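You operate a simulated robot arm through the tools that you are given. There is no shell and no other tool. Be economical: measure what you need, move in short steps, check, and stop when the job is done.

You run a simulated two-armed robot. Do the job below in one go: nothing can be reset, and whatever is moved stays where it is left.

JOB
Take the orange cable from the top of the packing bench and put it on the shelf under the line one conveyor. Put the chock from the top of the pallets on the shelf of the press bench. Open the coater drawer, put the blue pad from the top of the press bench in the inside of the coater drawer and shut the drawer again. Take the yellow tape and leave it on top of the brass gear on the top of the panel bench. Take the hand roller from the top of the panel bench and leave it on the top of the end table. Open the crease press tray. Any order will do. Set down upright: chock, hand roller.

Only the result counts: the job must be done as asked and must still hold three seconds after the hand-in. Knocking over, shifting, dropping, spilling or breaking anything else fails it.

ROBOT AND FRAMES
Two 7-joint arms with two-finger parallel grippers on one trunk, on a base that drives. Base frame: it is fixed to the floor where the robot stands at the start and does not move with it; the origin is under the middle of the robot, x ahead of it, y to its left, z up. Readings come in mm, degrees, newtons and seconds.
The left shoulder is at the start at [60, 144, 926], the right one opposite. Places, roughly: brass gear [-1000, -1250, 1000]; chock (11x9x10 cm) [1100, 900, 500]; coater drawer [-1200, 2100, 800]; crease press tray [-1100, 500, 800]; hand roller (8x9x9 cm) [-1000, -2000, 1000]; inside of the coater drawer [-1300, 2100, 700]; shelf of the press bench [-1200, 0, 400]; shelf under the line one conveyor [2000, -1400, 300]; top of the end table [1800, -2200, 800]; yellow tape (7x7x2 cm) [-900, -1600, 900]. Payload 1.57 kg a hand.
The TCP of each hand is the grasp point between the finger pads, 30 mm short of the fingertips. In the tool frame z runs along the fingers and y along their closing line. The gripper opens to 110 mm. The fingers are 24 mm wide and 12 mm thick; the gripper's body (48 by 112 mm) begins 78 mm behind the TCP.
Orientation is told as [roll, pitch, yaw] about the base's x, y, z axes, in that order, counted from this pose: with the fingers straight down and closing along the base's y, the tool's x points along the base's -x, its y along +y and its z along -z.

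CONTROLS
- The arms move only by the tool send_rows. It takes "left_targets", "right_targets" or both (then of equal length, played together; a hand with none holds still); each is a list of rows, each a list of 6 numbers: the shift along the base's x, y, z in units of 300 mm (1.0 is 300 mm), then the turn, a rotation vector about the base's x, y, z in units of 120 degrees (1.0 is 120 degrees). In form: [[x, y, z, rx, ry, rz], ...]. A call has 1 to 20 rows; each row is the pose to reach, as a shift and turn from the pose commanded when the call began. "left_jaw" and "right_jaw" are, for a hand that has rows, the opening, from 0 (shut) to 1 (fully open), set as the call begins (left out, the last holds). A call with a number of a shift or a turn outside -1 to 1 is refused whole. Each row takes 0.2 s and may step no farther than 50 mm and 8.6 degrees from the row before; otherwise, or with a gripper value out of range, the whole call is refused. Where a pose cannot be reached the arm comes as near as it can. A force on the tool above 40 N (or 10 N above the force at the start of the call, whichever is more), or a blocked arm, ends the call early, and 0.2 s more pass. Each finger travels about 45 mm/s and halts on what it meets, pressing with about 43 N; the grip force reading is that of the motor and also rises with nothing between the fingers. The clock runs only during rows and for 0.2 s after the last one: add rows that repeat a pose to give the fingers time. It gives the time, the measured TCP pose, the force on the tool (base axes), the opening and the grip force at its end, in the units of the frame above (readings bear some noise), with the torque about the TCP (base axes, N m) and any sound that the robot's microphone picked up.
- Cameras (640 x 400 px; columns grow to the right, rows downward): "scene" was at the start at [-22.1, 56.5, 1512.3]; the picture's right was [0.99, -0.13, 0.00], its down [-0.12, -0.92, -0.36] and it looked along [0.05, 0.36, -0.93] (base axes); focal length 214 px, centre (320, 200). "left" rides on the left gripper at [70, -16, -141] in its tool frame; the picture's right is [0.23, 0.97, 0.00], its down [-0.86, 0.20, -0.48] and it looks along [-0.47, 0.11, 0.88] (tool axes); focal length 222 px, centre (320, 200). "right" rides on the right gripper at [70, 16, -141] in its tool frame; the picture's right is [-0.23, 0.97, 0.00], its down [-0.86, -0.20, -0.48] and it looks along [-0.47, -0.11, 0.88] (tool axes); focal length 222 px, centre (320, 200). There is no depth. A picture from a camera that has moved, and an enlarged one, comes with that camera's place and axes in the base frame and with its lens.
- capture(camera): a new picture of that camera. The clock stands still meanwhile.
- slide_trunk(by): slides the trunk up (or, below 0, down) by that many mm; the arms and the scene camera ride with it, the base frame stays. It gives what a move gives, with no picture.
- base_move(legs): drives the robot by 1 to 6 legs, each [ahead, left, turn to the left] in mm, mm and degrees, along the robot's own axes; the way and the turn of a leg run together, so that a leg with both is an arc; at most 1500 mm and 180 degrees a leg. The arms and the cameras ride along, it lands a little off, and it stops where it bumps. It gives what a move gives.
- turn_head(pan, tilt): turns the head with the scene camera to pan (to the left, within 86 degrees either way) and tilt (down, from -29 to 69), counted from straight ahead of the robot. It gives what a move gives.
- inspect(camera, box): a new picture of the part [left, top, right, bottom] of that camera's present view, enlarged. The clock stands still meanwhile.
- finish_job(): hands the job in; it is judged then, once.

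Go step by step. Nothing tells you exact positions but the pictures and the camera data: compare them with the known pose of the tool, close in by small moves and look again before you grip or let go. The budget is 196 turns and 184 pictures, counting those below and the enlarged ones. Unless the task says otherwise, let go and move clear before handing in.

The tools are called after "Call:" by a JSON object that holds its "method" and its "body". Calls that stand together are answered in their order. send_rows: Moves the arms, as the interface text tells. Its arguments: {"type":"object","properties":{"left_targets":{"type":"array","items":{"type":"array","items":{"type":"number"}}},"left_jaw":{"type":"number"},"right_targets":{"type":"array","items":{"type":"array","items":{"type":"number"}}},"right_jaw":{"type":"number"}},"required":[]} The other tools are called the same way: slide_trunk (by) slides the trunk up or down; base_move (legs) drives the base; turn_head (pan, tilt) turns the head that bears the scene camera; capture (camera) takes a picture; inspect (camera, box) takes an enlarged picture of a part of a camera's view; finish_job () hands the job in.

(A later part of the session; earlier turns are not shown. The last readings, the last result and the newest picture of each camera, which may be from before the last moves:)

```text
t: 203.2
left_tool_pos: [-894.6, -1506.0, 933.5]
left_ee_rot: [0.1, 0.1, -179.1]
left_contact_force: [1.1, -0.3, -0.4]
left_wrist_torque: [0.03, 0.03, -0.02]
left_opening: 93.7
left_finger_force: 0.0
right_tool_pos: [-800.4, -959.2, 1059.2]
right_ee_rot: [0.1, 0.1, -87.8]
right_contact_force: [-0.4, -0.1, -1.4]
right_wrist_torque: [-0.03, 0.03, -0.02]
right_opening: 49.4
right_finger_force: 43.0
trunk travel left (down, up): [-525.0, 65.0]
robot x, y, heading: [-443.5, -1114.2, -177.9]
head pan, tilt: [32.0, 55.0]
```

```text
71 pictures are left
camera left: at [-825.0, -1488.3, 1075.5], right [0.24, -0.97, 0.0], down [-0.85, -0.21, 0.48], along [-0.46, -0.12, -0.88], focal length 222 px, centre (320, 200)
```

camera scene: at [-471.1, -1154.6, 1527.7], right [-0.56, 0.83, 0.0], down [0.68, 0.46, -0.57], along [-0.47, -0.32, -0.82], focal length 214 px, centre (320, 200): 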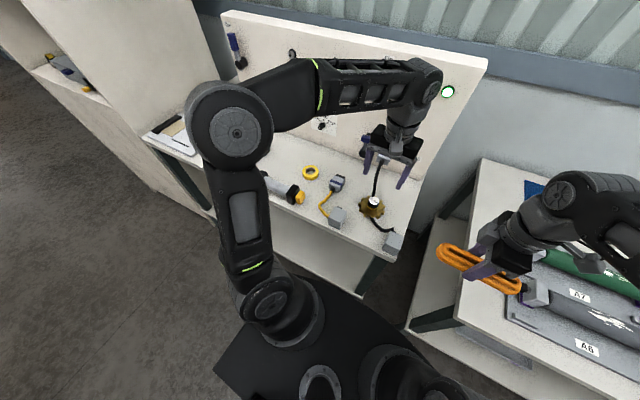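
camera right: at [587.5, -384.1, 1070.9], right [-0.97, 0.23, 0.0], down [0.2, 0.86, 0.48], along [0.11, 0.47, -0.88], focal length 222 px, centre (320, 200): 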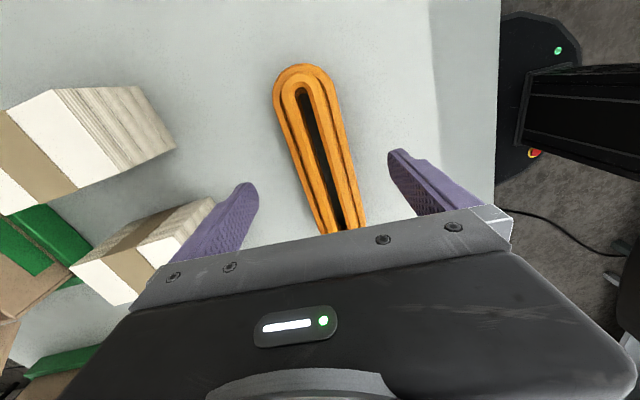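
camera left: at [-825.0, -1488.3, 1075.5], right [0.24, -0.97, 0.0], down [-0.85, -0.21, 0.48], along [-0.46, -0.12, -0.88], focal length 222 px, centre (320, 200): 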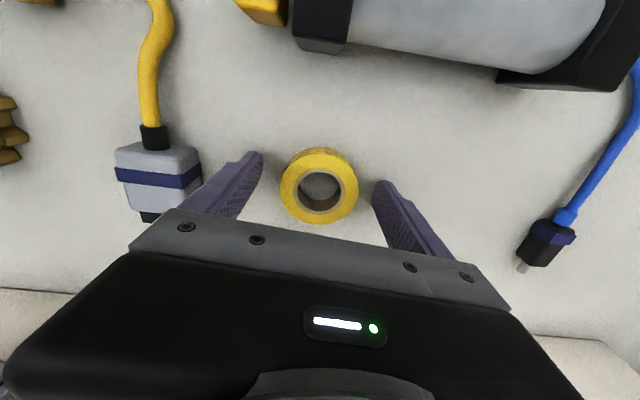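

Call:
{"method": "send_rows", "body": {"left_targets": [[0, 0, 0, 0, 0, 0], [0, 0, 0, 0, 0, 0], [0, 0, 0, 0, 0, 0], [0, 0, 0, 0, 0, 0], [0, 0, 0, 0, 0, 0]], "left_jaw": 0}}

Call:
{"method": "send_rows", "body": {"left_targets": [[0, 0, 0.08, 0, 0, 0], [0, 0, 0.2, 0, 0, 0], [0, 0, 0.32, 0, 0, 0], [0, 0.12, 0.36, 0, 0, 0], [0, 0.26, 0.36, 0, 0, 0], [-0.01, 0.4, 0.36, 0, 0, 0], [-0.02, 0.54, 0.36, 0, 0, 0], [-0.03, 0.68, 0.36, 0, 0, 0], [-0.04, 0.82, 0.36, 0, 0, 0], [-0.04, 0.9, 0.3, 0, 0, 0], [-0.04, 0.901, 0.18, 0, 0, 0], [-0.04, 0.901, 0.18, 0, 0, 0]]}}

Call:
{"method": "inspect", "body": {"camera": "left", "box": [260, 120, 380, 230]}}

```text
t: 204.4
left_tool_pos: [-895.0, -1506.3, 934.1]
left_ee_rot: [0.1, 0.1, -179.0]
left_contact_force: [0.4, -0.2, 0.5]
left_wrist_torque: [-0.02, 0.01, 0.02]
left_opening: 60.5
left_finger_force: 41.8
right_tool_pos: [-799.8, -958.1, 1059.0]
right_ee_rot: [0.2, 0.2, -87.8]
right_contact_force: [0.6, -1.4, -2.4]
right_wrist_torque: [-0.03, -0.02, -0.01]
right_opening: 49.5
right_finger_force: 43.3
trunk travel left (down, up): [-525.0, 65.0]
robot x, y, heading: [-442.8, -1115.2, -177.7]
head pan, tilt: [32.0, 55.0]
```

```text
t: 207.0
left_tool_pos: [-907.4, -1234.3, 988.7]
left_ee_rot: [0.1, 0.2, -179.1]
left_contact_force: [0.6, -0.2, 0.0]
left_wrist_torque: [-0.03, 0.01, 0.03]
left_opening: 60.5
left_finger_force: 43.3
right_tool_pos: [-799.7, -957.9, 1058.2]
right_ee_rot: [0.2, 0.1, -87.8]
right_contact_force: [0.7, 0.9, -1.9]
right_wrist_torque: [-0.03, -0.02, 0.0]
right_opening: 49.4
right_finger_force: 42.9
trunk travel left (down, up): [-525.0, 65.0]
robot x, y, heading: [-440.2, -1114.1, -177.8]
head pan, tilt: [32.0, 55.0]
```

```text
3.64 times, centred on (320, 175) of left
camera zoom: at [-837.0, -1217.1, 1130.0], right [0.24, -0.97, 0.0], down [-0.85, -0.21, 0.48], along [-0.46, -0.12, -0.88], focal length 808 px, centre (320, 291)
```

zoom: 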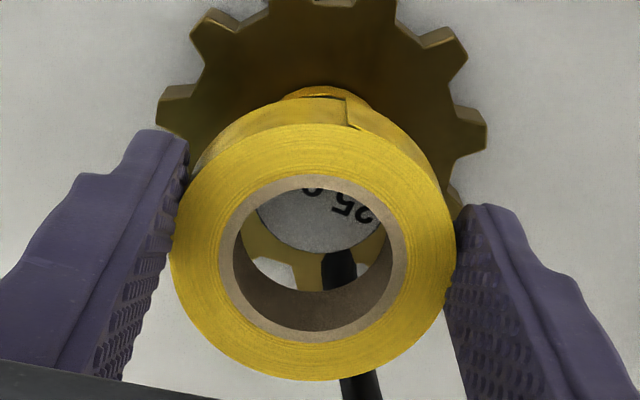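

Tape sits ~6 mm to -x of the knob. Shift +6 / -0.9 mm, lower to the knob top, and look.

Call:
{"method": "send_rows", "body": {"left_targets": [[0.02, -0.003, 0, 0, 0, 0], [0.02, -0.003, -0.01, 0, 0, 0], [0.02, -0.003, -0.02, 0, 0, 0], [0.02, -0.003, -0.02, 0, 0, 0]]}}

Call:
{"method": "inspect", "body": {"camera": "left", "box": [260, 120, 380, 230]}}

```text
t: 208.0
left_tool_pos: [-901.5, -1236.6, 982.9]
left_ee_rot: [0.2, 0.2, -179.1]
left_contact_force: [-0.2, 0.5, 0.1]
left_wrist_torque: [-0.01, 0.01, 0.01]
left_opening: 60.5
left_finger_force: 42.7
right_tool_pos: [-800.3, -957.5, 1059.3]
right_ee_rot: [0.1, 0.1, -87.7]
right_contact_force: [0.6, 0.3, -2.6]
right_wrist_torque: [-0.06, 0.01, 0.01]
right_opening: 49.1
right_finger_force: 43.2
trunk travel left (down, up): [-525.0, 65.0]
robot x, y, heading: [-442.5, -1118.7, -177.6]
head pan, tilt: [32.0, 55.0]
```

```text
3.64 times, centred on (320, 175) of left
camera zoom: at [-831.2, -1218.7, 1124.1], right [0.24, -0.97, 0.0], down [-0.85, -0.21, 0.48], along [-0.46, -0.12, -0.88], focal length 808 px, centre (320, 291)
```

zoom: 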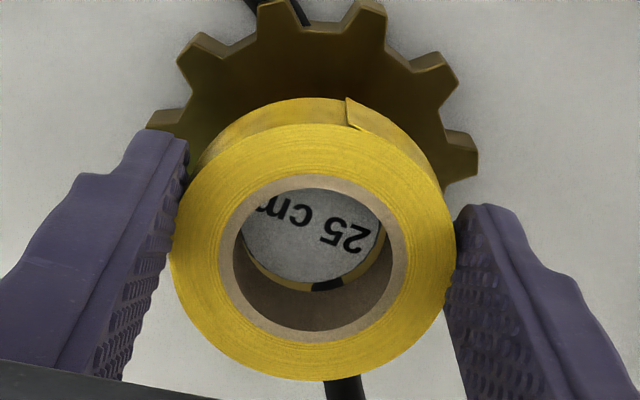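

Call:
{"method": "send_rows", "body": {"left_targets": [[0.006, 0.002, 0, 0, 0, 0], [0.006, 0.002, -0.006, 0, 0, 0], [0.006, 0.002, -0.012, 0, 0, 0], [0.006, 0.002, -0.012, 0, 0, 0]]}}

Call:
{"method": "inspect", "body": {"camera": "left", "box": [260, 120, 380, 230]}}

```text
t: 209.0
left_tool_pos: [-898.8, -1235.4, 980.5]
left_ee_rot: [0.1, -0.2, -179.1]
left_contact_force: [0.6, -1.2, 16.5]
left_wrist_torque: [0.18, 0.15, 0.04]
left_opening: 60.3
left_finger_force: 43.2
right_tool_pos: [-798.8, -959.2, 1058.5]
right_ee_rot: [0.0, 0.1, -87.7]
right_contact_force: [-0.4, -0.6, -2.7]
right_wrist_torque: [-0.01, -0.01, 0.01]
right_opening: 49.2
right_finger_force: 42.9
trunk travel left (down, up): [-525.0, 65.0]
robot x, y, heading: [-442.3, -1119.5, -178.1]
head pan, tilt: [32.0, 55.0]
```

```text
3.64 times, centred on (320, 175) of left
camera zoom: at [-828.5, -1218.2, 1122.4], right [0.24, -0.97, 0.0], down [-0.85, -0.21, 0.48], along [-0.47, -0.12, -0.88], focal length 808 px, centre (320, 291)
```

zoom: 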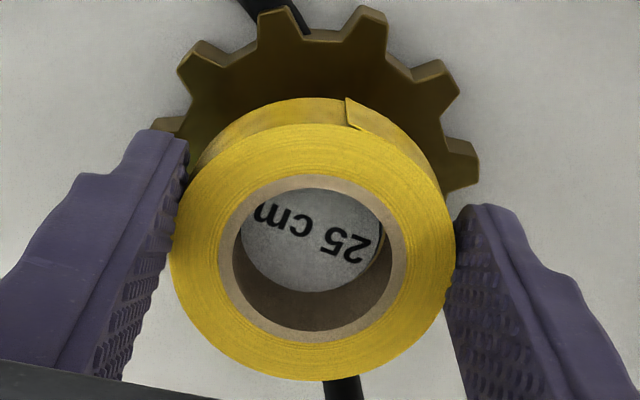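

Call:
{"method": "send_rows", "body": {"left_targets": [[-0.001, 0.0015, 0, 0, 0, 0], [-0.0015, 0.003, 0, 0, 0, 0], [-0.0015, 0.003, 0, 0, 0, 0]]}}

Call:
{"method": "send_rows", "body": {"left_targets": [[-0.001, 0.001, 0, 0, 0, 0], [-0.0015, 0.002, 0, 0, 0, 0], [-0.0015, 0.002, 0, 0, 0, 0]]}}

```text
t: 209.8
left_tool_pos: [-898.2, -1235.3, 981.7]
left_ee_rot: [0.1, -0.2, -179.0]
left_contact_force: [-1.4, -6.5, 26.4]
left_wrist_torque: [-0.03, 0.52, 0.15]
left_opening: 60.6
left_finger_force: 43.4
right_tool_pos: [-799.5, -958.9, 1060.1]
right_ee_rot: [-0.1, 0.0, -87.6]
right_contact_force: [-0.6, -0.1, -2.5]
right_wrist_torque: [-0.01, -0.01, -0.01]
right_opening: 49.5
right_finger_force: 42.7
trunk travel left (down, up): [-525.0, 65.0]
robot x, y, heading: [-444.1, -1115.6, -177.7]
head pan, tilt: [32.0, 55.0]
```

```text
t: 210.6
left_tool_pos: [-898.6, -1234.9, 980.2]
left_ee_rot: [0.0, -0.1, -179.1]
left_contact_force: [-1.0, -10.1, 31.6]
left_wrist_torque: [-0.13, 0.65, 0.14]
left_opening: 60.5
left_finger_force: 43.2
right_tool_pos: [-799.4, -960.6, 1059.0]
right_ee_rot: [0.0, 0.1, -87.7]
right_contact_force: [0.5, 0.3, -2.7]
right_wrist_torque: [-0.03, -0.04, -0.01]
right_opening: 49.5
right_finger_force: 42.8
trunk travel left (down, up): [-525.0, 65.0]
robot x, y, heading: [-437.2, -1113.5, -177.7]
head pan, tilt: [32.0, 55.0]
```

Contact is on the -x rim. Lift slightly, shift -x 1.2 mm, and lower gently again.

Call:
{"method": "send_rows", "body": {"left_targets": [[0, 0, 0.012, 0, 0, 0], [-0.004, -0.001, 0.012, 0, 0, 0], [-0.004, -0.001, 0.006, 0, 0, 0], [-0.004, -0.001, 0.002, 0, 0, 0], [-0.004, -0.001, 0.002, 0, 0, 0]]}}

Call:
{"method": "send_rows", "body": {"left_targets": [[0, 0, -0.003, 0, 0, 0], [0, 0, -0.006, 0, 0, 0], [0, 0, -0.006, 0, 0, 0]]}}

```text
t: 211.8
left_tool_pos: [-899.8, -1234.6, 979.8]
left_ee_rot: [0.1, 0.2, -179.1]
left_contact_force: [2.1, 1.7, 6.2]
left_wrist_torque: [0.07, -0.16, 0.02]
left_opening: 60.4
left_finger_force: 43.5
right_tool_pos: [-799.9, -957.9, 1058.5]
right_ee_rot: [0.1, 0.0, -87.7]
right_contact_force: [-0.2, 0.3, -2.2]
right_wrist_torque: [-0.02, 0.0, 0.02]
right_opening: 49.1
right_finger_force: 43.2
trunk travel left (down, up): [-525.0, 65.0]
robot x, y, heading: [-444.2, -1116.2, -177.6]
head pan, tilt: [32.0, 55.0]
```

```text
t: 212.6
left_tool_pos: [-900.8, -1234.6, 980.9]
left_ee_rot: [0.2, -0.2, -179.2]
left_contact_force: [4.5, -0.3, 25.5]
left_wrist_torque: [-0.2, -0.3, 0.01]
left_opening: 60.6
left_finger_force: 43.4
right_tool_pos: [-798.4, -958.7, 1059.1]
right_ee_rot: [0.0, -0.1, -87.7]
right_contact_force: [0.5, -0.5, -3.3]
right_wrist_torque: [-0.04, -0.01, -0.01]
right_opening: 49.4
right_finger_force: 43.1
trunk travel left (down, up): [-525.0, 65.0]
robot x, y, heading: [-442.2, -1116.4, -178.0]
head pan, tilt: [32.0, 55.0]
```

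Call:
{"method": "send_rows", "body": {"left_targets": [[0, 0, 0.01, 0, 0, 0], [0.0025, -0.0015, 0.01, 0, 0, 0], [0.0025, -0.0015, 0.004, 0, 0, 0], [0.0025, -0.0015, 0.0, 0, 0, 0], [0.0025, -0.0015, 0.0, 0, 0, 0]]}}

Call:
{"method": "send_rows", "body": {"left_targets": [[0, 0, -0.003, 0, 0, 0], [0.001, 0.0015, -0.003, 0, 0, 0], [-0.001, 0.0015, -0.003, 0, 0, 0], [-0.001, -0.0015, -0.003, 0, 0, 0], [0.001, -0.0015, -0.003, 0, 0, 0], [0, 0, -0.003, 0, 0, 0]]}}

```text
t: 213.8
left_tool_pos: [-900.0, -1235.3, 980.2]
left_ee_rot: [0.2, -0.2, -179.1]
left_contact_force: [-1.3, -0.7, 23.8]
left_wrist_torque: [-0.16, -0.17, 0.03]
left_opening: 60.7
left_finger_force: 43.1
right_tool_pos: [-800.5, -957.4, 1058.6]
right_ee_rot: [0.0, 0.0, -87.6]
right_contact_force: [0.6, 0.3, -2.1]
right_wrist_torque: [-0.01, -0.01, 0.02]
right_opening: 49.4
right_finger_force: 43.2
trunk travel left (down, up): [-525.0, 65.0]
robot x, y, heading: [-441.9, -1115.5, -177.9]
head pan, tilt: [32.0, 55.0]
```

```text
t: 215.2
left_tool_pos: [-898.6, -1235.4, 978.5]
left_ee_rot: [0.2, -0.1, -179.1]
left_contact_force: [-3.7, -0.8, 30.9]
left_wrist_torque: [-0.5, 0.31, -0.03]
left_opening: 60.4
left_finger_force: 43.2
right_tool_pos: [-799.5, -958.3, 1058.4]
right_ee_rot: [0.0, 0.0, -87.7]
right_contact_force: [-0.1, 0.4, -2.4]
right_wrist_torque: [0.0, -0.02, -0.01]
right_opening: 49.4
right_finger_force: 43.5
trunk travel left (down, up): [-525.0, 65.0]
robot x, y, heading: [-445.0, -1115.7, -177.8]
head pan, tilt: [32.0, 55.0]
```

Call:
{"method": "send_rows", "body": {"left_targets": [[0, 0, 0.01, 0, 0, 0], [-0.001, -0.003, 0.01, 0, 0, 0], [-0.001, -0.003, 0.004, 0, 0, 0], [-0.001, -0.003, 0.0, 0, 0, 0], [-0.001, -0.003, 0.0, 0, 0, 0]]}}

Call:
{"method": "inspect", "body": {"camera": "left", "box": [260, 120, 380, 230]}}

```text
t: 216.4
left_tool_pos: [-900.2, -1235.5, 976.3]
left_ee_rot: [0.2, 0.0, -179.1]
left_contact_force: [0.9, -1.2, -1.4]
left_wrist_torque: [-0.02, -0.02, -0.03]
left_opening: 60.3
left_finger_force: 43.4
right_tool_pos: [-799.7, -960.1, 1057.5]
right_ee_rot: [0.0, 0.2, -87.6]
right_contact_force: [-0.6, 0.4, -1.6]
right_wrist_torque: [-0.05, 0.01, 0.02]
right_opening: 49.3
right_finger_force: 42.9
trunk travel left (down, up): [-525.0, 65.0]
robot x, y, heading: [-445.1, -1117.0, -177.5]
head pan, tilt: [32.0, 55.0]
```

```text
3.64 times, centred on (320, 175) of left
camera zoom: at [-830.5, -1218.5, 1118.3], right [0.24, -0.97, 0.0], down [-0.85, -0.21, 0.48], along [-0.46, -0.12, -0.88], focal length 808 px, centre (320, 291)
```

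zoom: 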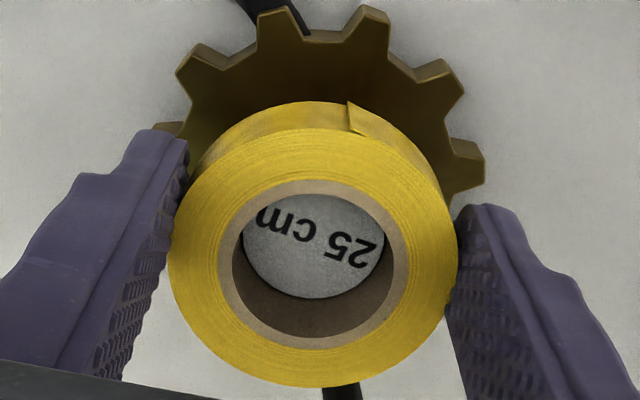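

It's threaded onto the knob (force zero, 5 mm lower). Continue down gently.

Call:
{"method": "send_rows", "body": {"left_targets": [[0, 0, -0.01, 0, 0, 0], [0, 0, -0.02, 0, 0, 0], [0, 0, -0.03, 0, 0, 0], [0, 0, -0.04, 0, 0, 0], [0, 0, -0.05, 0, 0, 0], [0, 0, -0.05, 0, 0, 0]]}}

```text
t: 217.8
left_tool_pos: [-900.5, -1236.2, 962.2]
left_ee_rot: [0.1, 0.0, -179.1]
left_contact_force: [-0.9, -1.1, -0.7]
left_wrist_torque: [-0.03, -0.01, -0.01]
left_opening: 60.2
left_finger_force: 43.0
right_tool_pos: [-800.6, -958.5, 1058.3]
right_ee_rot: [0.1, 0.2, -87.7]
right_contact_force: [-0.9, 0.4, -2.4]
right_wrist_torque: [-0.01, 0.02, 0.0]
right_opening: 49.5
right_finger_force: 43.2
trunk travel left (down, up): [-525.0, 65.0]
robot x, y, heading: [-444.4, -1118.0, -177.6]
head pan, tilt: [32.0, 55.0]
```

Call:
{"method": "send_rows", "body": {"left_targets": [[0, 0, -0.008, 0, 0, 0], [0, 0, -0.016, 0, 0, 0], [0, 0, -0.024, 0, 0, 0], [0, 0, -0.028, 0, 0, 0], [0, 0, -0.028, 0, 0, 0]]}}

Call:
{"method": "send_rows", "body": {"left_targets": [[0, 0, 0, 0, 0, 0], [0, 0, 0, 0, 0, 0], [0, 0, 0, 0, 0, 0], [0, 0, 0, 0, 0, 0]], "left_jaw": 0.8}}

Call:
{"method": "send_rows", "body": {"left_targets": [[0, 0, 0.08, 0, 0, 0], [0, 0, 0.2, 0, 0, 0], [0, 0, 0.33, 0, 0, 0], [0.1, 0, 0.4, 0, 0, 0], [0.22, 0, 0.4, 0, 0, 0], [0.35, 0, 0.4, 0, 0, 0], [0.48, 0, 0.4, 0, 0, 0], [0.48, 0, 0.4, 0, 0, 0]]}}

Call:
{"method": "inspect", "body": {"camera": "scene", "box": [340, 170, 420, 240]}}

```text
t: 219.0
left_tool_pos: [-900.8, -1234.9, 952.5]
left_ee_rot: [0.1, 0.2, -179.0]
left_contact_force: [-0.7, -0.4, -0.4]
left_wrist_torque: [-0.07, 0.08, -0.01]
left_opening: 60.6
left_finger_force: 42.7
right_tool_pos: [-801.4, -960.1, 1057.8]
right_ee_rot: [0.1, 0.2, -87.7]
right_contact_force: [0.2, -0.5, -2.7]
right_wrist_torque: [-0.03, 0.02, -0.01]
right_opening: 49.2
right_finger_force: 43.1
trunk travel left (down, up): [-525.0, 65.0]
robot x, y, heading: [-440.3, -1116.0, -177.5]
head pan, tilt: [32.0, 55.0]
```

```text
t: 220.0
left_tool_pos: [-900.5, -1235.8, 953.7]
left_ee_rot: [0.1, 0.1, -179.2]
left_contact_force: [0.2, 0.2, -0.9]
left_wrist_torque: [-0.01, -0.02, -0.02]
left_opening: 88.0
left_finger_force: 0.0
right_tool_pos: [-800.5, -958.9, 1059.3]
right_ee_rot: [0.1, 0.1, -87.8]
right_contact_force: [0.3, 0.4, -1.3]
right_wrist_torque: [-0.06, 0.03, 0.03]
right_opening: 49.6
right_finger_force: 42.8
trunk travel left (down, up): [-525.0, 65.0]
robot x, y, heading: [-441.2, -1114.4, -177.9]
head pan, tilt: [32.0, 55.0]
```

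```text
t: 221.8
left_tool_pos: [-756.3, -1235.3, 1073.6]
left_ee_rot: [0.1, 0.1, -179.1]
left_contact_force: [0.0, 1.2, 0.6]
left_wrist_torque: [0.02, -0.02, 0.0]
left_opening: 87.8
left_finger_force: 0.1
right_tool_pos: [-801.8, -958.3, 1057.6]
right_ee_rot: [0.1, 0.1, -87.7]
right_contact_force: [0.2, 0.4, -2.1]
right_wrist_torque: [-0.04, -0.03, 0.0]
right_opening: 49.4
right_finger_force: 42.6
trunk travel left (down, up): [-525.0, 65.0]
robot x, y, heading: [-442.1, -1115.9, -177.8]
head pan, tilt: [32.0, 55.0]
```

```text
5.71 times, centred on (380, 205) of scene
camera zoom: at [-471.8, -1154.5, 1527.7], right [-0.56, 0.83, 0.0], down [0.68, 0.46, -0.57], along [-0.47, -0.32, -0.82], focal length 1226 px, centre (-23, 171)
```

zoom: 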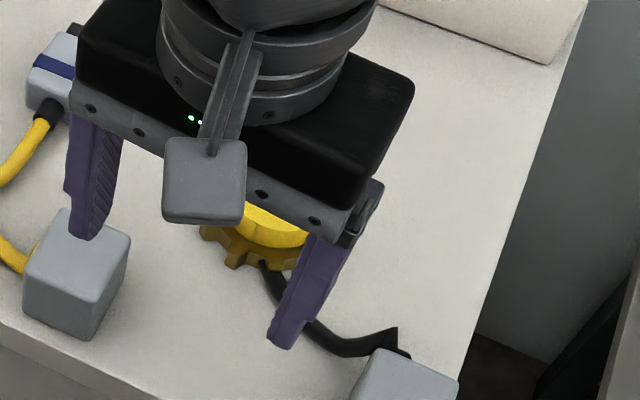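

Tape sits around the knob on the gear. Next, the press bench: back off and drive along the aisle to view it.

Call:
{"method": "base_move", "body": {"legs": [[-230, 0, -2.2], [0, -1250, 0]]}}

Call:
{"method": "turn_head", "body": {"pan": 0, "tilt": 32}}

Call:
{"method": "capture", "body": {"camera": "scene"}}

```text
t: 229.5
left_tool_pos: [-537.4, 46.8, 1074.5]
left_ee_rot: [0.3, 0.1, 179.3]
left_contact_force: [-0.3, 0.8, 0.3]
left_wrist_torque: [0.01, -0.02, 0.03]
left_opening: 88.0
left_finger_force: 0.0
right_tool_pos: [-573.8, 322.9, 1058.5]
right_ee_rot: [0.1, 0.0, -89.4]
right_contact_force: [-0.1, 0.2, -1.9]
right_wrist_torque: [-0.03, -0.03, 0.03]
right_opening: 49.5
right_finger_force: 43.2
trunk travel left (down, up): [-525.0, 65.0]
robot x, y, heading: [-220.3, 151.3, -179.5]
head pan, tilt: [32.0, 55.0]
```

```text
t: 230.4
left_tool_pos: [-539.1, 44.6, 1073.7]
left_ee_rot: [0.1, 0.0, 179.3]
left_contact_force: [0.0, -0.1, -0.1]
left_wrist_torque: [0.0, 0.0, -0.04]
left_opening: 88.0
left_finger_force: 0.0
right_tool_pos: [-575.1, 321.1, 1058.5]
right_ee_rot: [0.1, 0.0, -89.5]
right_contact_force: [0.7, 0.4, -2.1]
right_wrist_torque: [-0.01, 0.0, 0.0]
right_opening: 49.3
right_finger_force: 42.3
trunk travel left (down, up): [-525.0, 65.0]
robot x, y, heading: [-224.0, 154.4, -179.1]
head pan, tilt: [0.0, 32.0]
```

```text
65 pictures are left
camera scene: at [-279.5, 154.7, 1560.5], right [-0.01, 1.0, 0.0], down [0.53, 0.01, -0.85], along [-0.85, -0.01, -0.53], focal length 214 px, centre (320, 200)
```

scene: 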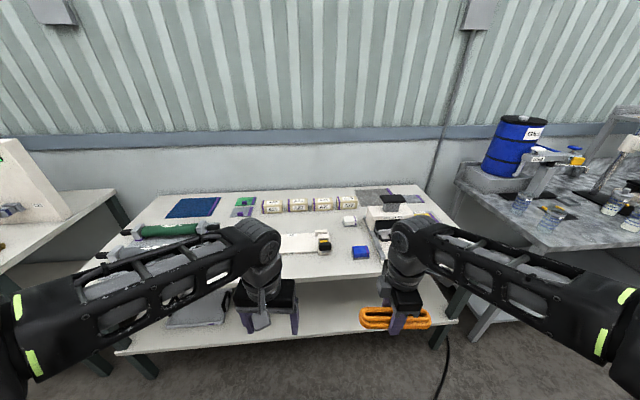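

Call:
{"method": "inspect", "body": {"camera": "scene", "box": [290, 170, 450, 280]}}

Call:
{"method": "inspect", "body": {"camera": "scene", "box": [140, 180, 300, 280]}}

```text
3.64 times, centred on (370, 225) of scene
camera zoom: at [-279.5, 154.7, 1560.5], right [-0.01, 1.0, 0.0], down [0.53, 0.01, -0.85], along [-0.85, -0.01, -0.53], focal length 780 px, centre (138, 109)
```

zoom: 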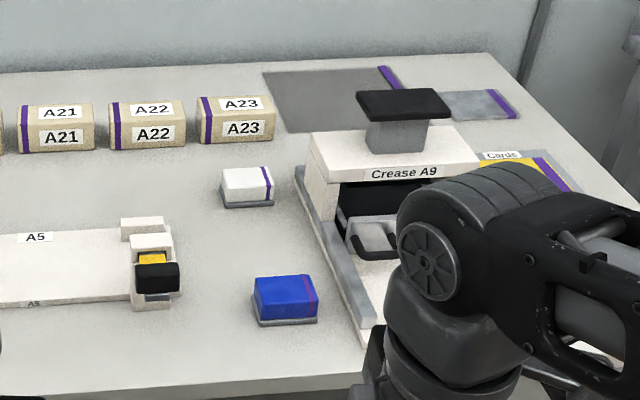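

```text
4.00 times, centred on (220, 230) of scene
camera zoom: at [-279.5, 154.7, 1560.5], right [-0.01, 1.0, 0.0], down [0.53, 0.01, -0.85], along [-0.85, -0.01, -0.53], focal length 858 px, centre (720, 80)
```

zoom: 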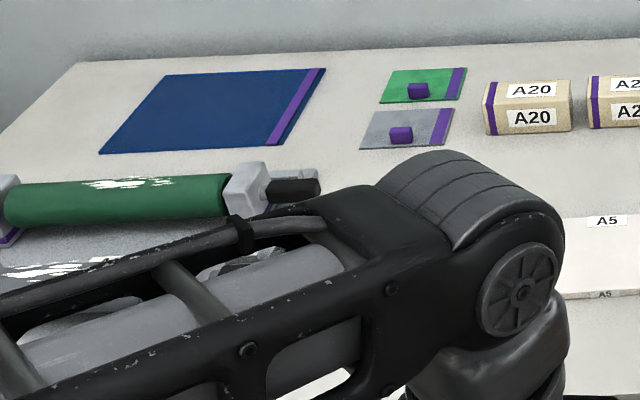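

The blue pad is the blue block near (-938, 321); the crease press A9 has a tray with a black handle near (-1010, 444). I'll drive up to the press for a closer look.

Call:
{"method": "base_move", "body": {"legs": [[0, -450, 0], [200, 0, 0]]}}

Call:
{"method": "turn_head", "body": {"pan": 12, "tilt": 42}}

Call:
{"method": "inspect", "body": {"camera": "scene", "box": [200, 90, 440, 240]}}

Call:
{"method": "capture", "body": {"camera": "left"}}

```text
t: 234.4
left_tool_pos: [-745.0, 495.7, 1073.9]
left_ee_rot: [0.1, 0.1, 179.0]
left_contact_force: [-0.2, -0.3, -0.8]
left_wrist_torque: [-0.03, -0.04, 0.0]
left_opening: 88.1
left_finger_force: 0.0
right_tool_pos: [-780.7, 773.5, 1057.9]
right_ee_rot: [0.2, 0.1, -89.6]
right_contact_force: [0.2, -0.3, -2.3]
right_wrist_torque: [-0.05, 0.0, -0.03]
right_opening: 49.3
right_finger_force: 42.8
trunk travel left (down, up): [-525.0, 65.0]
robot x, y, heading: [-425.1, 602.0, -179.7]
head pan, tilt: [0.0, 32.0]
```

```text
t: 235.1
left_tool_pos: [-744.4, 496.8, 1073.2]
left_ee_rot: [0.1, 0.0, 179.0]
left_contact_force: [-0.6, 0.5, -0.3]
left_wrist_torque: [-0.02, -0.01, 0.0]
left_opening: 87.9
left_finger_force: 0.1
right_tool_pos: [-778.1, 773.0, 1059.2]
right_ee_rot: [0.2, 0.1, -89.6]
right_contact_force: [0.5, 0.7, -3.1]
right_wrist_torque: [-0.02, 0.02, 0.02]
right_opening: 49.5
right_finger_force: 43.0
trunk travel left (down, up): [-525.0, 65.0]
robot x, y, heading: [-428.8, 602.0, -179.4]
head pan, tilt: [12.0, 42.0]
```

```text
2.67 times, centred on (320, 165) of scene
camera zoom: at [-477.2, 587.8, 1545.5], right [-0.21, 0.98, 0.0], down [0.65, 0.14, -0.74], along [-0.73, -0.16, -0.67], focal length 572 px, centre (320, 293)
```

zoom: 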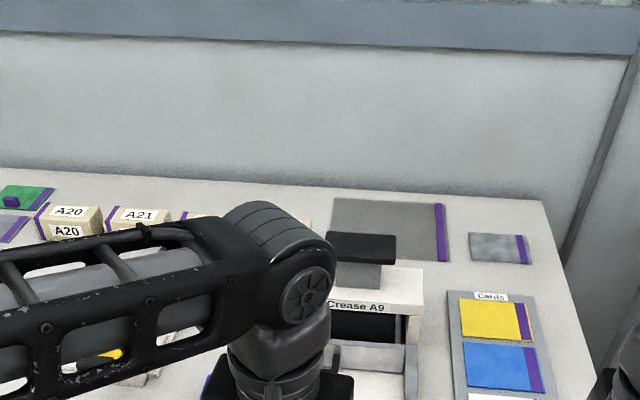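

```text
61 pictures are left
camera left: at [-674.2, 510.9, 1215.7], right [0.21, -0.98, 0.0], down [-0.86, -0.18, 0.48], along [-0.47, -0.1, -0.88], focal length 222 px, centre (320, 200)
```

left: 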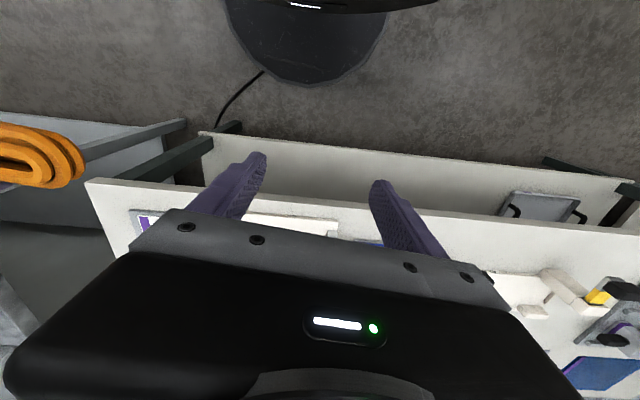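

I'll bring the left hand over the tray to see its handle.

Call:
{"method": "send_rows", "body": {"left_targets": [[-0.12, -0.03, 0, 0, 0, 0], [-0.26, -0.06, 0, 0, 0, 0], [-0.4, -0.1, 0, 0, 0, 0], [-0.54, -0.13, 0, 0, 0, 0], [-0.68, -0.16, 0, 0, 0, 0], [-0.68, -0.16, 0, 0, 0, 0]]}}

Call:
{"method": "capture", "body": {"camera": "left"}}

```text
t: 236.5
left_tool_pos: [-946.8, 448.6, 1074.0]
left_ee_rot: [0.1, 0.1, 179.1]
left_contact_force: [0.3, -0.1, 0.9]
left_wrist_torque: [0.01, 0.02, -0.01]
left_opening: 88.1
left_finger_force: 0.1
right_tool_pos: [-778.0, 772.4, 1058.7]
right_ee_rot: [0.1, 0.1, -89.6]
right_contact_force: [-0.2, 0.5, -1.6]
right_wrist_torque: [0.01, 0.03, -0.01]
right_opening: 49.3
right_finger_force: 43.3
trunk travel left (down, up): [-525.0, 65.0]
robot x, y, heading: [-428.4, 603.7, -179.5]
head pan, tilt: [12.0, 42.0]
```

```text
60 pictures are left
camera left: at [-877.2, 463.4, 1216.0], right [0.21, -0.98, 0.0], down [-0.86, -0.18, 0.48], along [-0.47, -0.1, -0.88], focal length 222 px, centre (320, 200)
```

left: 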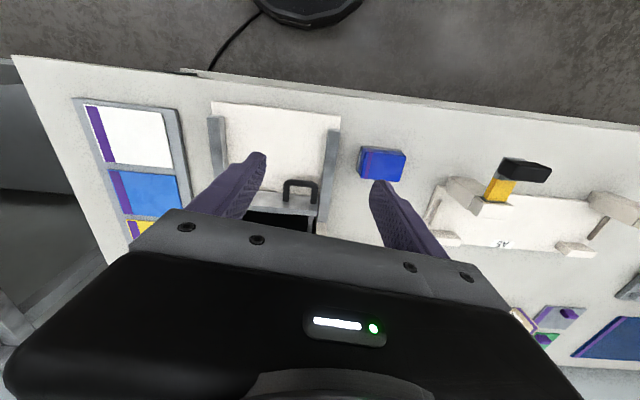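

The handle is a U-shaped pull at about (-1050, 463, 855), bench top ≈790. I'll yaw the left hand 90° so its fingers can straddle the bar, and look.

Call:
{"method": "send_rows", "body": {"left_targets": [[-0.02, 0, 0, 0, 0, -0.065], [-0.04, 0.005, 0, 0, 0, -0.13], [-0.06, 0.01, 0, 0, 0, -0.2], [-0.08, 0.015, 0, 0, 0, -0.27], [-0.1, 0.02, 0, 0, 0, -0.34], [-0.12, 0.025, 0, 0, 0, -0.41], [-0.14, 0.03, 0, 0, 0, -0.48], [-0.16, 0.035, 0, 0, 0, -0.55], [-0.18, 0.04, 0, 0, 0, -0.62], [-0.2, 0.045, 0, 0, 0, -0.69], [-0.2, 0.05, 0, 0, 0, -0.75], [-0.2, 0.05, 0, 0, 0, -0.75]], "left_jaw": 0.5}}

Call:
{"method": "capture", "body": {"camera": "left"}}

```text
t: 239.1
left_tool_pos: [-997.8, 453.8, 1090.9]
left_ee_rot: [2.8, 1.3, 102.1]
left_contact_force: [0.9, 0.3, 0.7]
left_wrist_torque: [0.04, -0.02, 0.01]
left_opening: 54.8
left_finger_force: 0.0
left hand out of reach, approached as far as the arm can: row 9, 10, 11, 12
right_tool_pos: [-779.3, 772.6, 1058.3]
right_ee_rot: [0.1, 0.0, -89.5]
right_contact_force: [-0.1, 0.2, -2.0]
right_wrist_torque: [-0.02, 0.01, -0.02]
right_opening: 49.4
right_finger_force: 42.9
trunk travel left (down, up): [-525.0, 65.0]
robot x, y, heading: [-429.5, 605.3, -179.7]
head pan, tilt: [12.0, 42.0]
```

```text
59 pictures are left
camera left: at [-960.9, 394.0, 1232.4], right [-0.9, -0.42, 0.05], down [-0.35, 0.81, 0.47], along [-0.24, 0.41, -0.88], focal length 222 px, centre (320, 200)
```

left: 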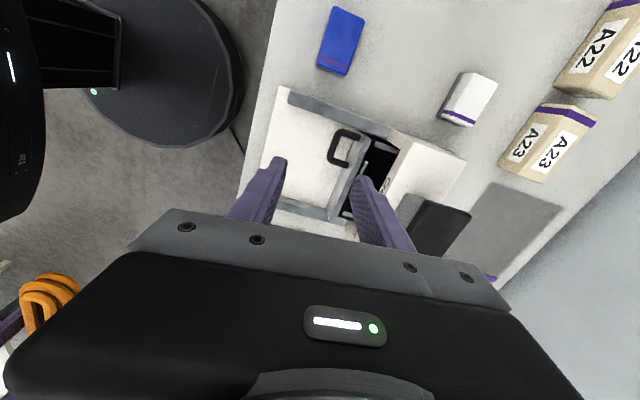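

Clear view: handle bar at x≈-1050, tray face x≈-1092. I'll bring the base 50 mm closer, then lower the hand so the far finger can drop behind the bar.

Call:
{"method": "base_move", "body": {"legs": [[50, 0, 0]]}}

Call:
{"method": "send_rows", "body": {"left_targets": [[0.1, 0, 0, 0, 0, 0], [0.107, 0, -0.1, 0, 0, 0], [0.107, 0, -0.24, 0, 0, 0], [0.107, 0, -0.38, 0, 0, 0], [0.107, 0, -0.48, 0, 0, 0], [0.107, 0, -0.48, 0, 0, 0]], "left_jaw": 0.73}}

Call:
{"method": "capture", "body": {"camera": "left"}}

```text
t: 240.0
left_tool_pos: [-1048.5, 455.2, 1089.6]
left_ee_rot: [2.8, 1.3, 102.2]
left_contact_force: [-0.3, 0.0, 0.6]
left_wrist_torque: [0.03, -0.06, 0.01]
left_opening: 55.1
left_finger_force: 0.0
right_tool_pos: [-830.9, 772.3, 1057.5]
right_ee_rot: [0.3, 0.2, -89.6]
right_contact_force: [-1.0, 0.0, -2.6]
right_wrist_torque: [-0.01, -0.06, 0.03]
right_opening: 49.5
right_finger_force: 42.6
trunk travel left (down, up): [-525.0, 65.0]
robot x, y, heading: [-475.1, 603.0, -179.8]
head pan, tilt: [12.0, 42.0]
```

```text
t: 241.4
left_tool_pos: [-1014.2, 456.7, 945.1]
left_ee_rot: [2.8, 1.3, 102.1]
left_contact_force: [0.2, 1.0, 0.0]
left_wrist_torque: [-0.01, 0.0, 0.04]
left_opening: 80.3
left_finger_force: 0.0
right_tool_pos: [-828.5, 772.1, 1057.7]
right_ee_rot: [0.1, 0.1, -89.5]
right_contact_force: [0.0, 0.2, -2.2]
right_wrist_torque: [-0.02, 0.03, -0.02]
right_opening: 49.4
right_finger_force: 43.3
trunk travel left (down, up): [-525.0, 65.0]
robot x, y, heading: [-477.7, 601.3, -179.8]
head pan, tilt: [12.0, 42.0]
```

```text
58 pictures are left
camera left: at [-978.3, 394.9, 1088.3], right [-0.9, -0.43, 0.05], down [-0.35, 0.81, 0.47], along [-0.24, 0.4, -0.88], focal length 222 px, centre (320, 200)
```

left: 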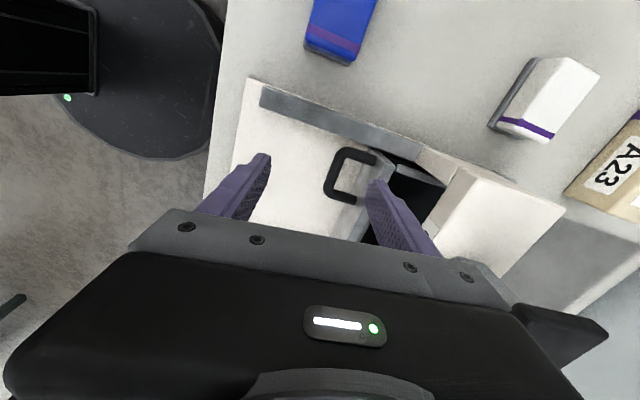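

Call:
{"method": "send_rows", "body": {"left_targets": [[-0.02, 0.02, -0.03, 0, 0, -0.05], [-0.029, 0.027, -0.08, 0, 0, -0.1], [-0.029, 0.027, -0.14, 0, 0, -0.1], [-0.029, 0.027, -0.14, 0, 0, -0.1]]}}

Call:
{"method": "inspect", "body": {"camera": "left", "box": [220, 90, 460, 240]}}

```text
t: 242.2
left_tool_pos: [-1027.7, 462.6, 917.9]
left_ee_rot: [3.9, 1.1, 90.1]
left_contact_force: [10.0, -2.8, 20.6]
left_wrist_torque: [0.13, 0.69, 0.04]
left_opening: 72.1
left_finger_force: 0.1
right_tool_pos: [-826.9, 772.1, 1058.2]
right_ee_rot: [0.1, 0.1, -89.5]
right_contact_force: [-0.2, -0.4, -1.9]
right_wrist_torque: [-0.05, -0.03, 0.03]
right_opening: 49.3
right_finger_force: 43.0
trunk travel left (down, up): [-525.0, 65.0]
robot x, y, heading: [-476.0, 603.6, -179.4]
head pan, tilt: [12.0, 42.0]
stopped in row 3 (left hand): the force on the tool passed its limit (the readings are from after the stop); the commanded pose is now the measured one
```

```text
2.67 times, centred on (340, 165) of left
camera zoom: at [-1001.4, 395.2, 1060.2], right [-0.97, -0.23, 0.07], down [-0.17, 0.86, 0.47], along [-0.17, 0.45, -0.88], focal length 592 px, centre (267, 293)
```

zoom: 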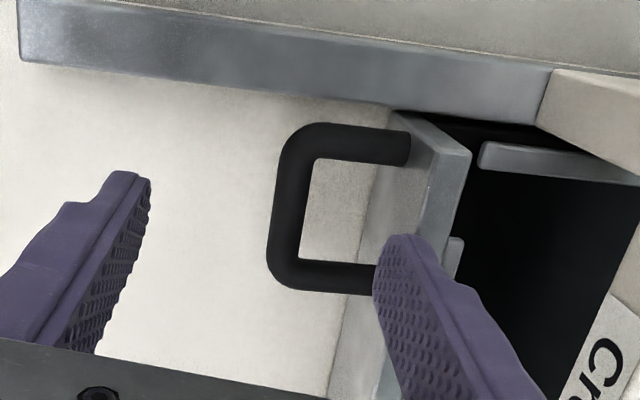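

The tray's front panel top was higher than assumed; the bar is at (-1042, 462, 867), gap ~20 mm. Re-aim: jaw 60 mm, far finger at x≈-1057.

Call:
{"method": "send_rows", "body": {"left_targets": [[0, 0, 0.035, 0, 0, 0], [0.022, 0, 0.035, 0, 0, 0], [0.022, 0, 0.035, 0, 0, 0], [0.022, 0, 0.035, 0, 0, 0]], "left_jaw": 0.545}}

Call:
{"method": "inspect", "body": {"camera": "left", "box": [220, 90, 460, 240]}}

```text
t: 243.2
left_tool_pos: [-1021.4, 461.3, 926.5]
left_ee_rot: [3.8, 1.2, 90.2]
left_contact_force: [0.2, -0.4, 0.0]
left_wrist_torque: [0.0, 0.01, 0.04]
left_opening: 60.1
left_finger_force: 0.0
right_tool_pos: [-829.1, 772.7, 1058.0]
right_ee_rot: [0.1, 0.0, -89.5]
right_contact_force: [0.3, 1.0, -1.9]
right_wrist_torque: [-0.06, 0.01, 0.01]
right_opening: 49.2
right_finger_force: 43.1
trunk travel left (down, up): [-525.0, 65.0]
robot x, y, heading: [-475.1, 607.1, -179.7]
head pan, tilt: [12.0, 42.0]
```

```text
2.67 times, centred on (340, 165) of left
camera zoom: at [-995.8, 395.2, 1067.9], right [-0.97, -0.23, 0.07], down [-0.17, 0.86, 0.47], along [-0.17, 0.45, -0.88], focal length 592 px, centre (267, 293)
```

zoom: 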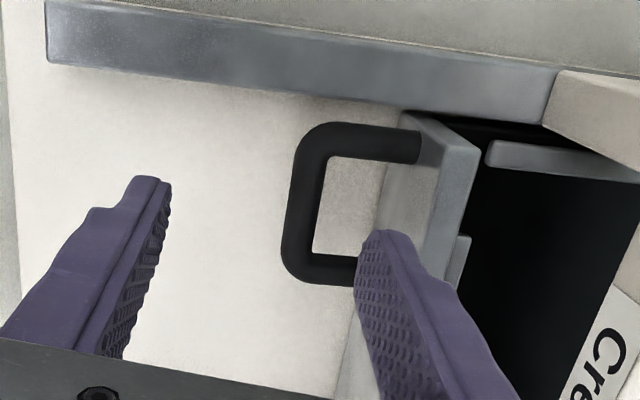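

Call:
{"method": "send_rows", "body": {"left_targets": [[0, 0, -0.05, 0, 0, 0], [0, 0, -0.09, 0, 0, 0], [0, 0, -0.12, 0, 0, 0], [0, 0, -0.15, 0, 0, 0], [0, 0, -0.15, 0, 0, 0]]}}

Call:
{"method": "inspect", "body": {"camera": "left", "box": [220, 90, 460, 240]}}

```text
t: 244.4
left_tool_pos: [-1022.3, 462.1, 881.3]
left_ee_rot: [3.8, 1.1, 90.3]
left_contact_force: [0.4, 0.2, 0.3]
left_wrist_torque: [0.02, -0.02, 0.01]
left_opening: 59.8
left_finger_force: 0.0
right_tool_pos: [-828.8, 772.2, 1058.2]
right_ee_rot: [0.1, 0.1, -89.5]
right_contact_force: [-0.6, 0.5, -2.3]
right_wrist_torque: [-0.04, -0.02, 0.02]
right_opening: 49.6
right_finger_force: 43.0
trunk travel left (down, up): [-525.0, 65.0]
robot x, y, heading: [-482.5, 603.9, -179.6]
head pan, tilt: [12.0, 42.0]
```

```text
2.67 times, centred on (340, 165) of left
camera zoom: at [-995.9, 395.3, 1022.8], right [-0.97, -0.23, 0.07], down [-0.17, 0.86, 0.47], along [-0.17, 0.45, -0.88], focal length 592 px, centre (267, 293)
```

zoom: 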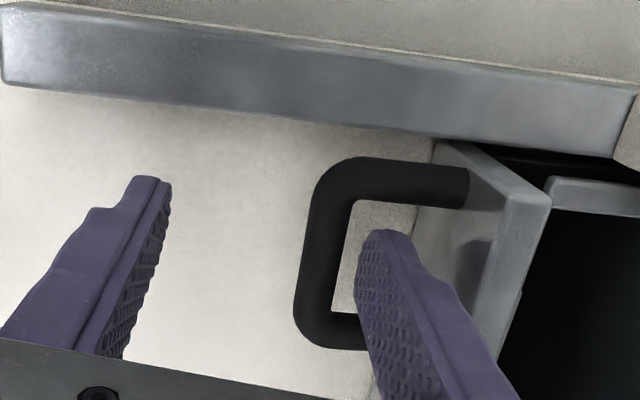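

Finger is behind the bar. Lower a touch more and pull toward +x.

Call:
{"method": "send_rows", "body": {"left_targets": [[0, 0, -0.025, 0, 0, 0], [0.03, 0, -0.025, 0, 0, 0], [0.07, 0, -0.025, 0, 0, 0], [0.12, 0, -0.025, 0, 0, 0], [0.17, 0, -0.025, 0, 0, 0], [0.22, 0, -0.025, 0, 0, 0], [0.27, 0, -0.025, 0, 0, 0], [0.32, 0, -0.025, 0, 0, 0], [0.37, 0, -0.025, 0, 0, 0], [0.42, 0, -0.025, 0, 0, 0], [0.47, 0, -0.025, 0, 0, 0]]}}

Call:
{"method": "capture", "body": {"camera": "left"}}

```text
t: 246.8
left_tool_pos: [-881.6, 468.2, 873.4]
left_ee_rot: [3.9, 1.1, 89.9]
left_contact_force: [-2.2, 28.5, -6.9]
left_wrist_torque: [0.37, -0.19, -0.89]
left_opening: 62.0
left_finger_force: 1.1
right_tool_pos: [-829.0, 775.9, 1058.1]
right_ee_rot: [0.1, -0.1, -89.5]
right_contact_force: [0.0, -0.3, -2.4]
right_wrist_torque: [-0.03, 0.0, 0.01]
right_opening: 49.5
right_finger_force: 43.5
trunk travel left (down, up): [-525.0, 65.0]
robot x, y, heading: [-478.7, 603.7, -179.8]
head pan, tilt: [12.0, 42.0]
```

```text
54 pictures are left
camera left: at [-855.3, 400.1, 1015.2], right [-0.97, -0.22, 0.07], down [-0.16, 0.86, 0.48], along [-0.17, 0.45, -0.88], focal length 222 px, centre (320, 200)
```

left: 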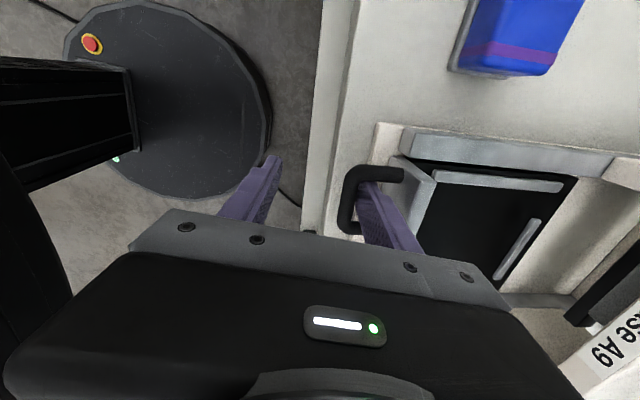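

The tray is sliding out (~125 mm), drifting slightly toward +y. Relieve sideways force and pull further until it stops.

Call:
{"method": "send_rows", "body": {"left_targets": [[0, 0.025, 0, 0, 0, 0], [0.05, 0.027, 0, 0, 0, 0], [0.1, 0.03, 0, 0, 0, 0], [0.15, 0.033, 0, 0, 0, 0], [0.2, 0.036, 0, 0, 0, 0]]}}

Call:
{"method": "capture", "body": {"camera": "left"}}

```text
t: 247.8
left_tool_pos: [-852.2, 470.1, 877.5]
left_ee_rot: [5.0, 0.7, 90.7]
left_contact_force: [-29.7, -5.9, -1.1]
left_wrist_torque: [0.33, 0.4, 0.59]
left_opening: 85.9
left_finger_force: 15.2
right_tool_pos: [-832.1, 771.7, 1057.5]
right_ee_rot: [0.3, 0.2, -89.5]
right_contact_force: [-0.2, 0.0, -2.3]
right_wrist_torque: [-0.01, 0.04, -0.04]
right_opening: 49.4
right_finger_force: 42.9
trunk travel left (down, up): [-525.0, 65.0]
robot x, y, heading: [-474.9, 602.9, -179.5]
head pan, tilt: [12.0, 42.0]
stopped in row 4 (left hand): the force on the tool passed its limit (the readings are from after the stop); the commanded pose is now the measured one
```

```text
53 pictures are left
camera left: at [-822.9, 402.3, 1017.4], right [-0.97, -0.24, 0.09], down [-0.17, 0.86, 0.48], along [-0.19, 0.45, -0.87], focal length 222 px, centre (320, 200)
```

left: 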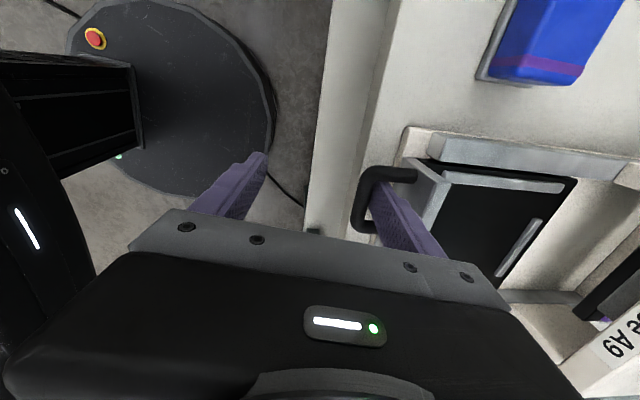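

Tray is fully open (hit its stop). Relieve, lift the finger out, and retract; then drive toward the coater.

Call:
{"method": "send_rows", "body": {"left_targets": [[-0.025, 0, 0, 0, 0, 0], [-0.025, 0, 0.1, 0, 0, 0], [-0.025, 0, 0.24, 0, 0, 0], [-0.025, 0, 0.4, 0, 0, 0], [0.05, 0, 0.54, 0, 0, 0], [0.15, -0.03, 0.64, 0, 0, 0], [0.29, -0.06, 0.64, 0, 0, 0], [0.4, -0.1, 0.64, 0, 0, 0]], "left_jaw": 0.6}}

Call:
{"method": "base_move", "body": {"legs": [[-230, 0, -0.4], [0, -1400, 0]]}}

Call:
{"method": "turn_head", "body": {"pan": 0, "tilt": 32}}

Call:
{"method": "capture", "body": {"camera": "scene"}}

```text
t: 249.6
left_tool_pos: [-723.3, 439.1, 1068.7]
left_ee_rot: [4.6, 1.0, 90.6]
left_contact_force: [-0.1, -0.3, 0.7]
left_wrist_torque: [0.02, -0.02, 0.04]
left_opening: 65.8
left_finger_force: 0.0
right_tool_pos: [-828.7, 771.7, 1058.2]
right_ee_rot: [0.1, 0.1, -89.5]
right_contact_force: [0.3, 0.2, -2.7]
right_wrist_torque: [-0.01, 0.0, 0.02]
right_opening: 49.5
right_finger_force: 43.4
trunk travel left (down, up): [-525.0, 65.0]
robot x, y, heading: [-475.9, 605.2, -179.8]
head pan, tilt: [12.0, 42.0]
```

```text
t: 257.9
left_tool_pos: [-492.3, 1849.5, 1067.1]
left_ee_rot: [4.4, 1.1, 89.8]
left_contact_force: [0.2, -0.2, -0.3]
left_wrist_torque: [0.0, -0.01, 0.0]
left_opening: 66.1
left_finger_force: 0.2
right_tool_pos: [-592.7, 2183.8, 1058.0]
right_ee_rot: [0.0, 0.1, -90.4]
right_contact_force: [-0.2, 0.1, -2.6]
right_wrist_torque: [-0.03, 0.0, -0.02]
right_opening: 49.5
right_finger_force: 42.8
trunk travel left (down, up): [-525.0, 65.0]
robot x, y, heading: [-240.4, 2010.1, 179.2]
head pan, tilt: [12.0, 42.0]
```

```text
t: 258.7
left_tool_pos: [-494.4, 1849.8, 1066.8]
left_ee_rot: [4.4, 1.0, 89.7]
left_contact_force: [0.3, -0.4, 0.7]
left_wrist_torque: [0.01, 0.01, 0.03]
left_opening: 66.1
left_finger_force: 0.0
right_tool_pos: [-593.1, 2184.3, 1059.2]
right_ee_rot: [0.1, 0.1, -90.4]
right_contact_force: [0.9, -0.4, -1.4]
right_wrist_torque: [-0.03, -0.01, -0.03]
right_opening: 49.2
right_finger_force: 42.9
trunk travel left (down, up): [-525.0, 65.0]
robot x, y, heading: [-243.3, 2007.8, 179.5]
head pan, tilt: [0.0, 32.0]
```

```text
52 pictures are left
camera scene: at [-301.5, 2011.7, 1560.6], right [0.01, 1.0, 0.0], down [0.53, 0.0, -0.85], along [-0.85, 0.01, -0.53], focal length 214 px, centre (320, 200)
```

scene: 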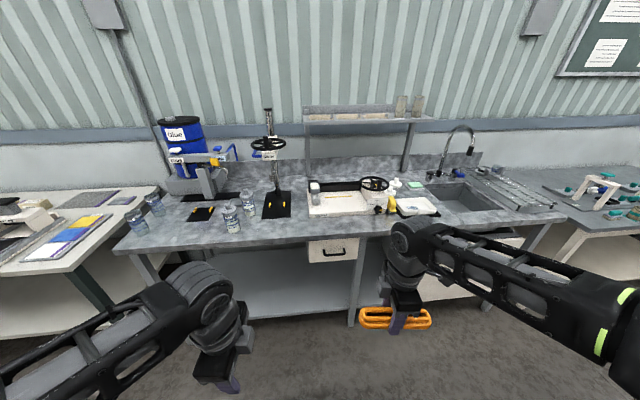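

The coater drawer (white, black handle) is under the counter near (-1090, 2100). I'll position the robot and look at it.

Call:
{"method": "base_move", "body": {"legs": [[0, -235, 0], [200, 0, 0.5]]}}

Call:
{"method": "turn_head", "body": {"pan": 14, "tilt": 45}}

Call:
{"method": "capture", "body": {"camera": "scene"}}

```text
t: 261.6
left_tool_pos: [-689.0, 2086.4, 1066.6]
left_ee_rot: [4.4, 1.1, 90.1]
left_contact_force: [-0.5, -0.1, 0.7]
left_wrist_torque: [-0.01, -0.06, 0.0]
left_opening: 66.0
left_finger_force: 0.1
right_tool_pos: [-789.7, 2420.2, 1057.3]
right_ee_rot: [0.2, 0.1, -90.0]
right_contact_force: [-0.2, -0.3, -2.1]
right_wrist_torque: [-0.04, -0.05, 0.03]
right_opening: 49.6
right_finger_force: 42.6
trunk travel left (down, up): [-525.0, 65.0]
robot x, y, heading: [-438.8, 2249.4, 179.8]
head pan, tilt: [0.0, 32.0]
```

```text
t: 262.4
left_tool_pos: [-687.9, 2086.2, 1067.1]
left_ee_rot: [4.4, 1.0, 90.0]
left_contact_force: [-0.2, -0.5, -0.8]
left_wrist_torque: [-0.05, 0.05, 0.0]
left_opening: 66.1
left_finger_force: 0.0
right_tool_pos: [-790.4, 2421.2, 1057.7]
right_ee_rot: [0.1, 0.1, -90.0]
right_contact_force: [-0.3, 0.7, -3.0]
right_wrist_torque: [0.04, -0.05, 0.01]
right_opening: 49.2
right_finger_force: 42.9
trunk travel left (down, up): [-525.0, 65.0]
robot x, y, heading: [-440.6, 2247.5, 179.9]
head pan, tilt: [14.0, 45.0]
```

```text
51 pictures are left
camera scene: at [-486.2, 2230.2, 1541.2], right [-0.24, 0.97, 0.0], down [0.69, 0.17, -0.71], along [-0.69, -0.17, -0.71], focal length 214 px, centre (320, 200)
```

scene: 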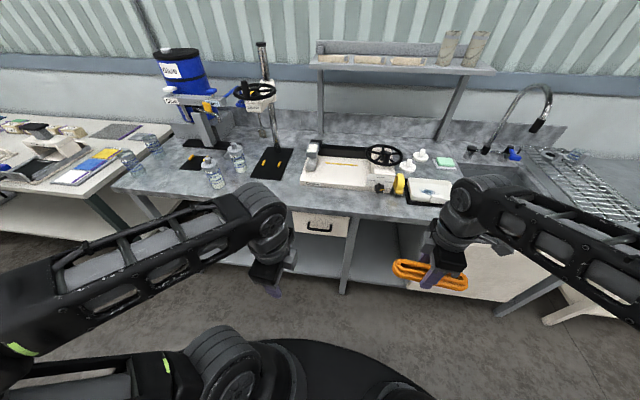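

Handle ≈ (-1042, 2093, 816), possibly close beneath the counter overhang. Bring the left camera over to see the gap.

Call:
{"method": "send_rows", "body": {"left_targets": [[-0.14, 0, -0.03, 0, 0, 0], [-0.28, 0, -0.06, 0, 0, 0], [-0.42, 0, -0.1, 0, 0, 0], [-0.56, 0.01, -0.15, 0, 0, 0], [-0.7, 0.02, -0.2, 0, 0, 0], [-0.84, 0.02, -0.25, 0, 0, 0], [-0.96, 0.02, -0.3, 0, 0, 0], [-0.96, 0.02, -0.3, 0, 0, 0]], "left_jaw": 0.75}}

Call:
{"method": "capture", "body": {"camera": "left"}}

```text
t: 264.2
left_tool_pos: [-975.2, 2091.6, 978.7]
left_ee_rot: [4.5, 1.0, 90.0]
left_contact_force: [-0.2, 0.2, -0.9]
left_wrist_torque: [-0.01, -0.02, -0.01]
left_opening: 82.4
left_finger_force: 0.1
right_tool_pos: [-788.7, 2420.0, 1058.4]
right_ee_rot: [0.0, 0.1, -90.0]
right_contact_force: [-0.6, -0.6, -2.1]
right_wrist_torque: [0.0, 0.0, 0.02]
right_opening: 49.4
right_finger_force: 43.3
trunk travel left (down, up): [-525.0, 65.0]
robot x, y, heading: [-437.1, 2249.3, 179.8]
head pan, tilt: [14.0, 45.0]
```

```text
50 pictures are left
camera left: at [-948.2, 2025.7, 1118.5], right [-0.97, -0.23, 0.08], down [-0.16, 0.86, 0.48], along [-0.18, 0.45, -0.88], focal length 222 px, centre (320, 200)
```

left: 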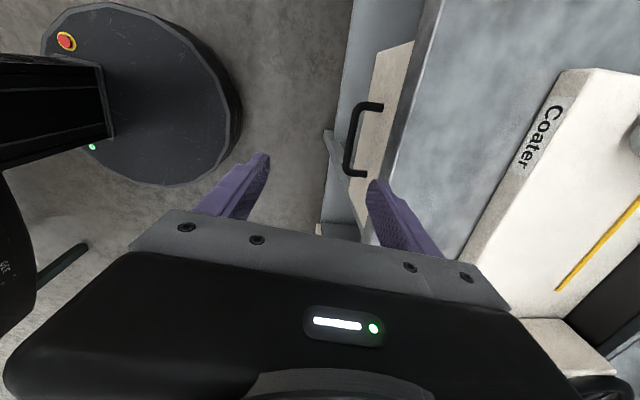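

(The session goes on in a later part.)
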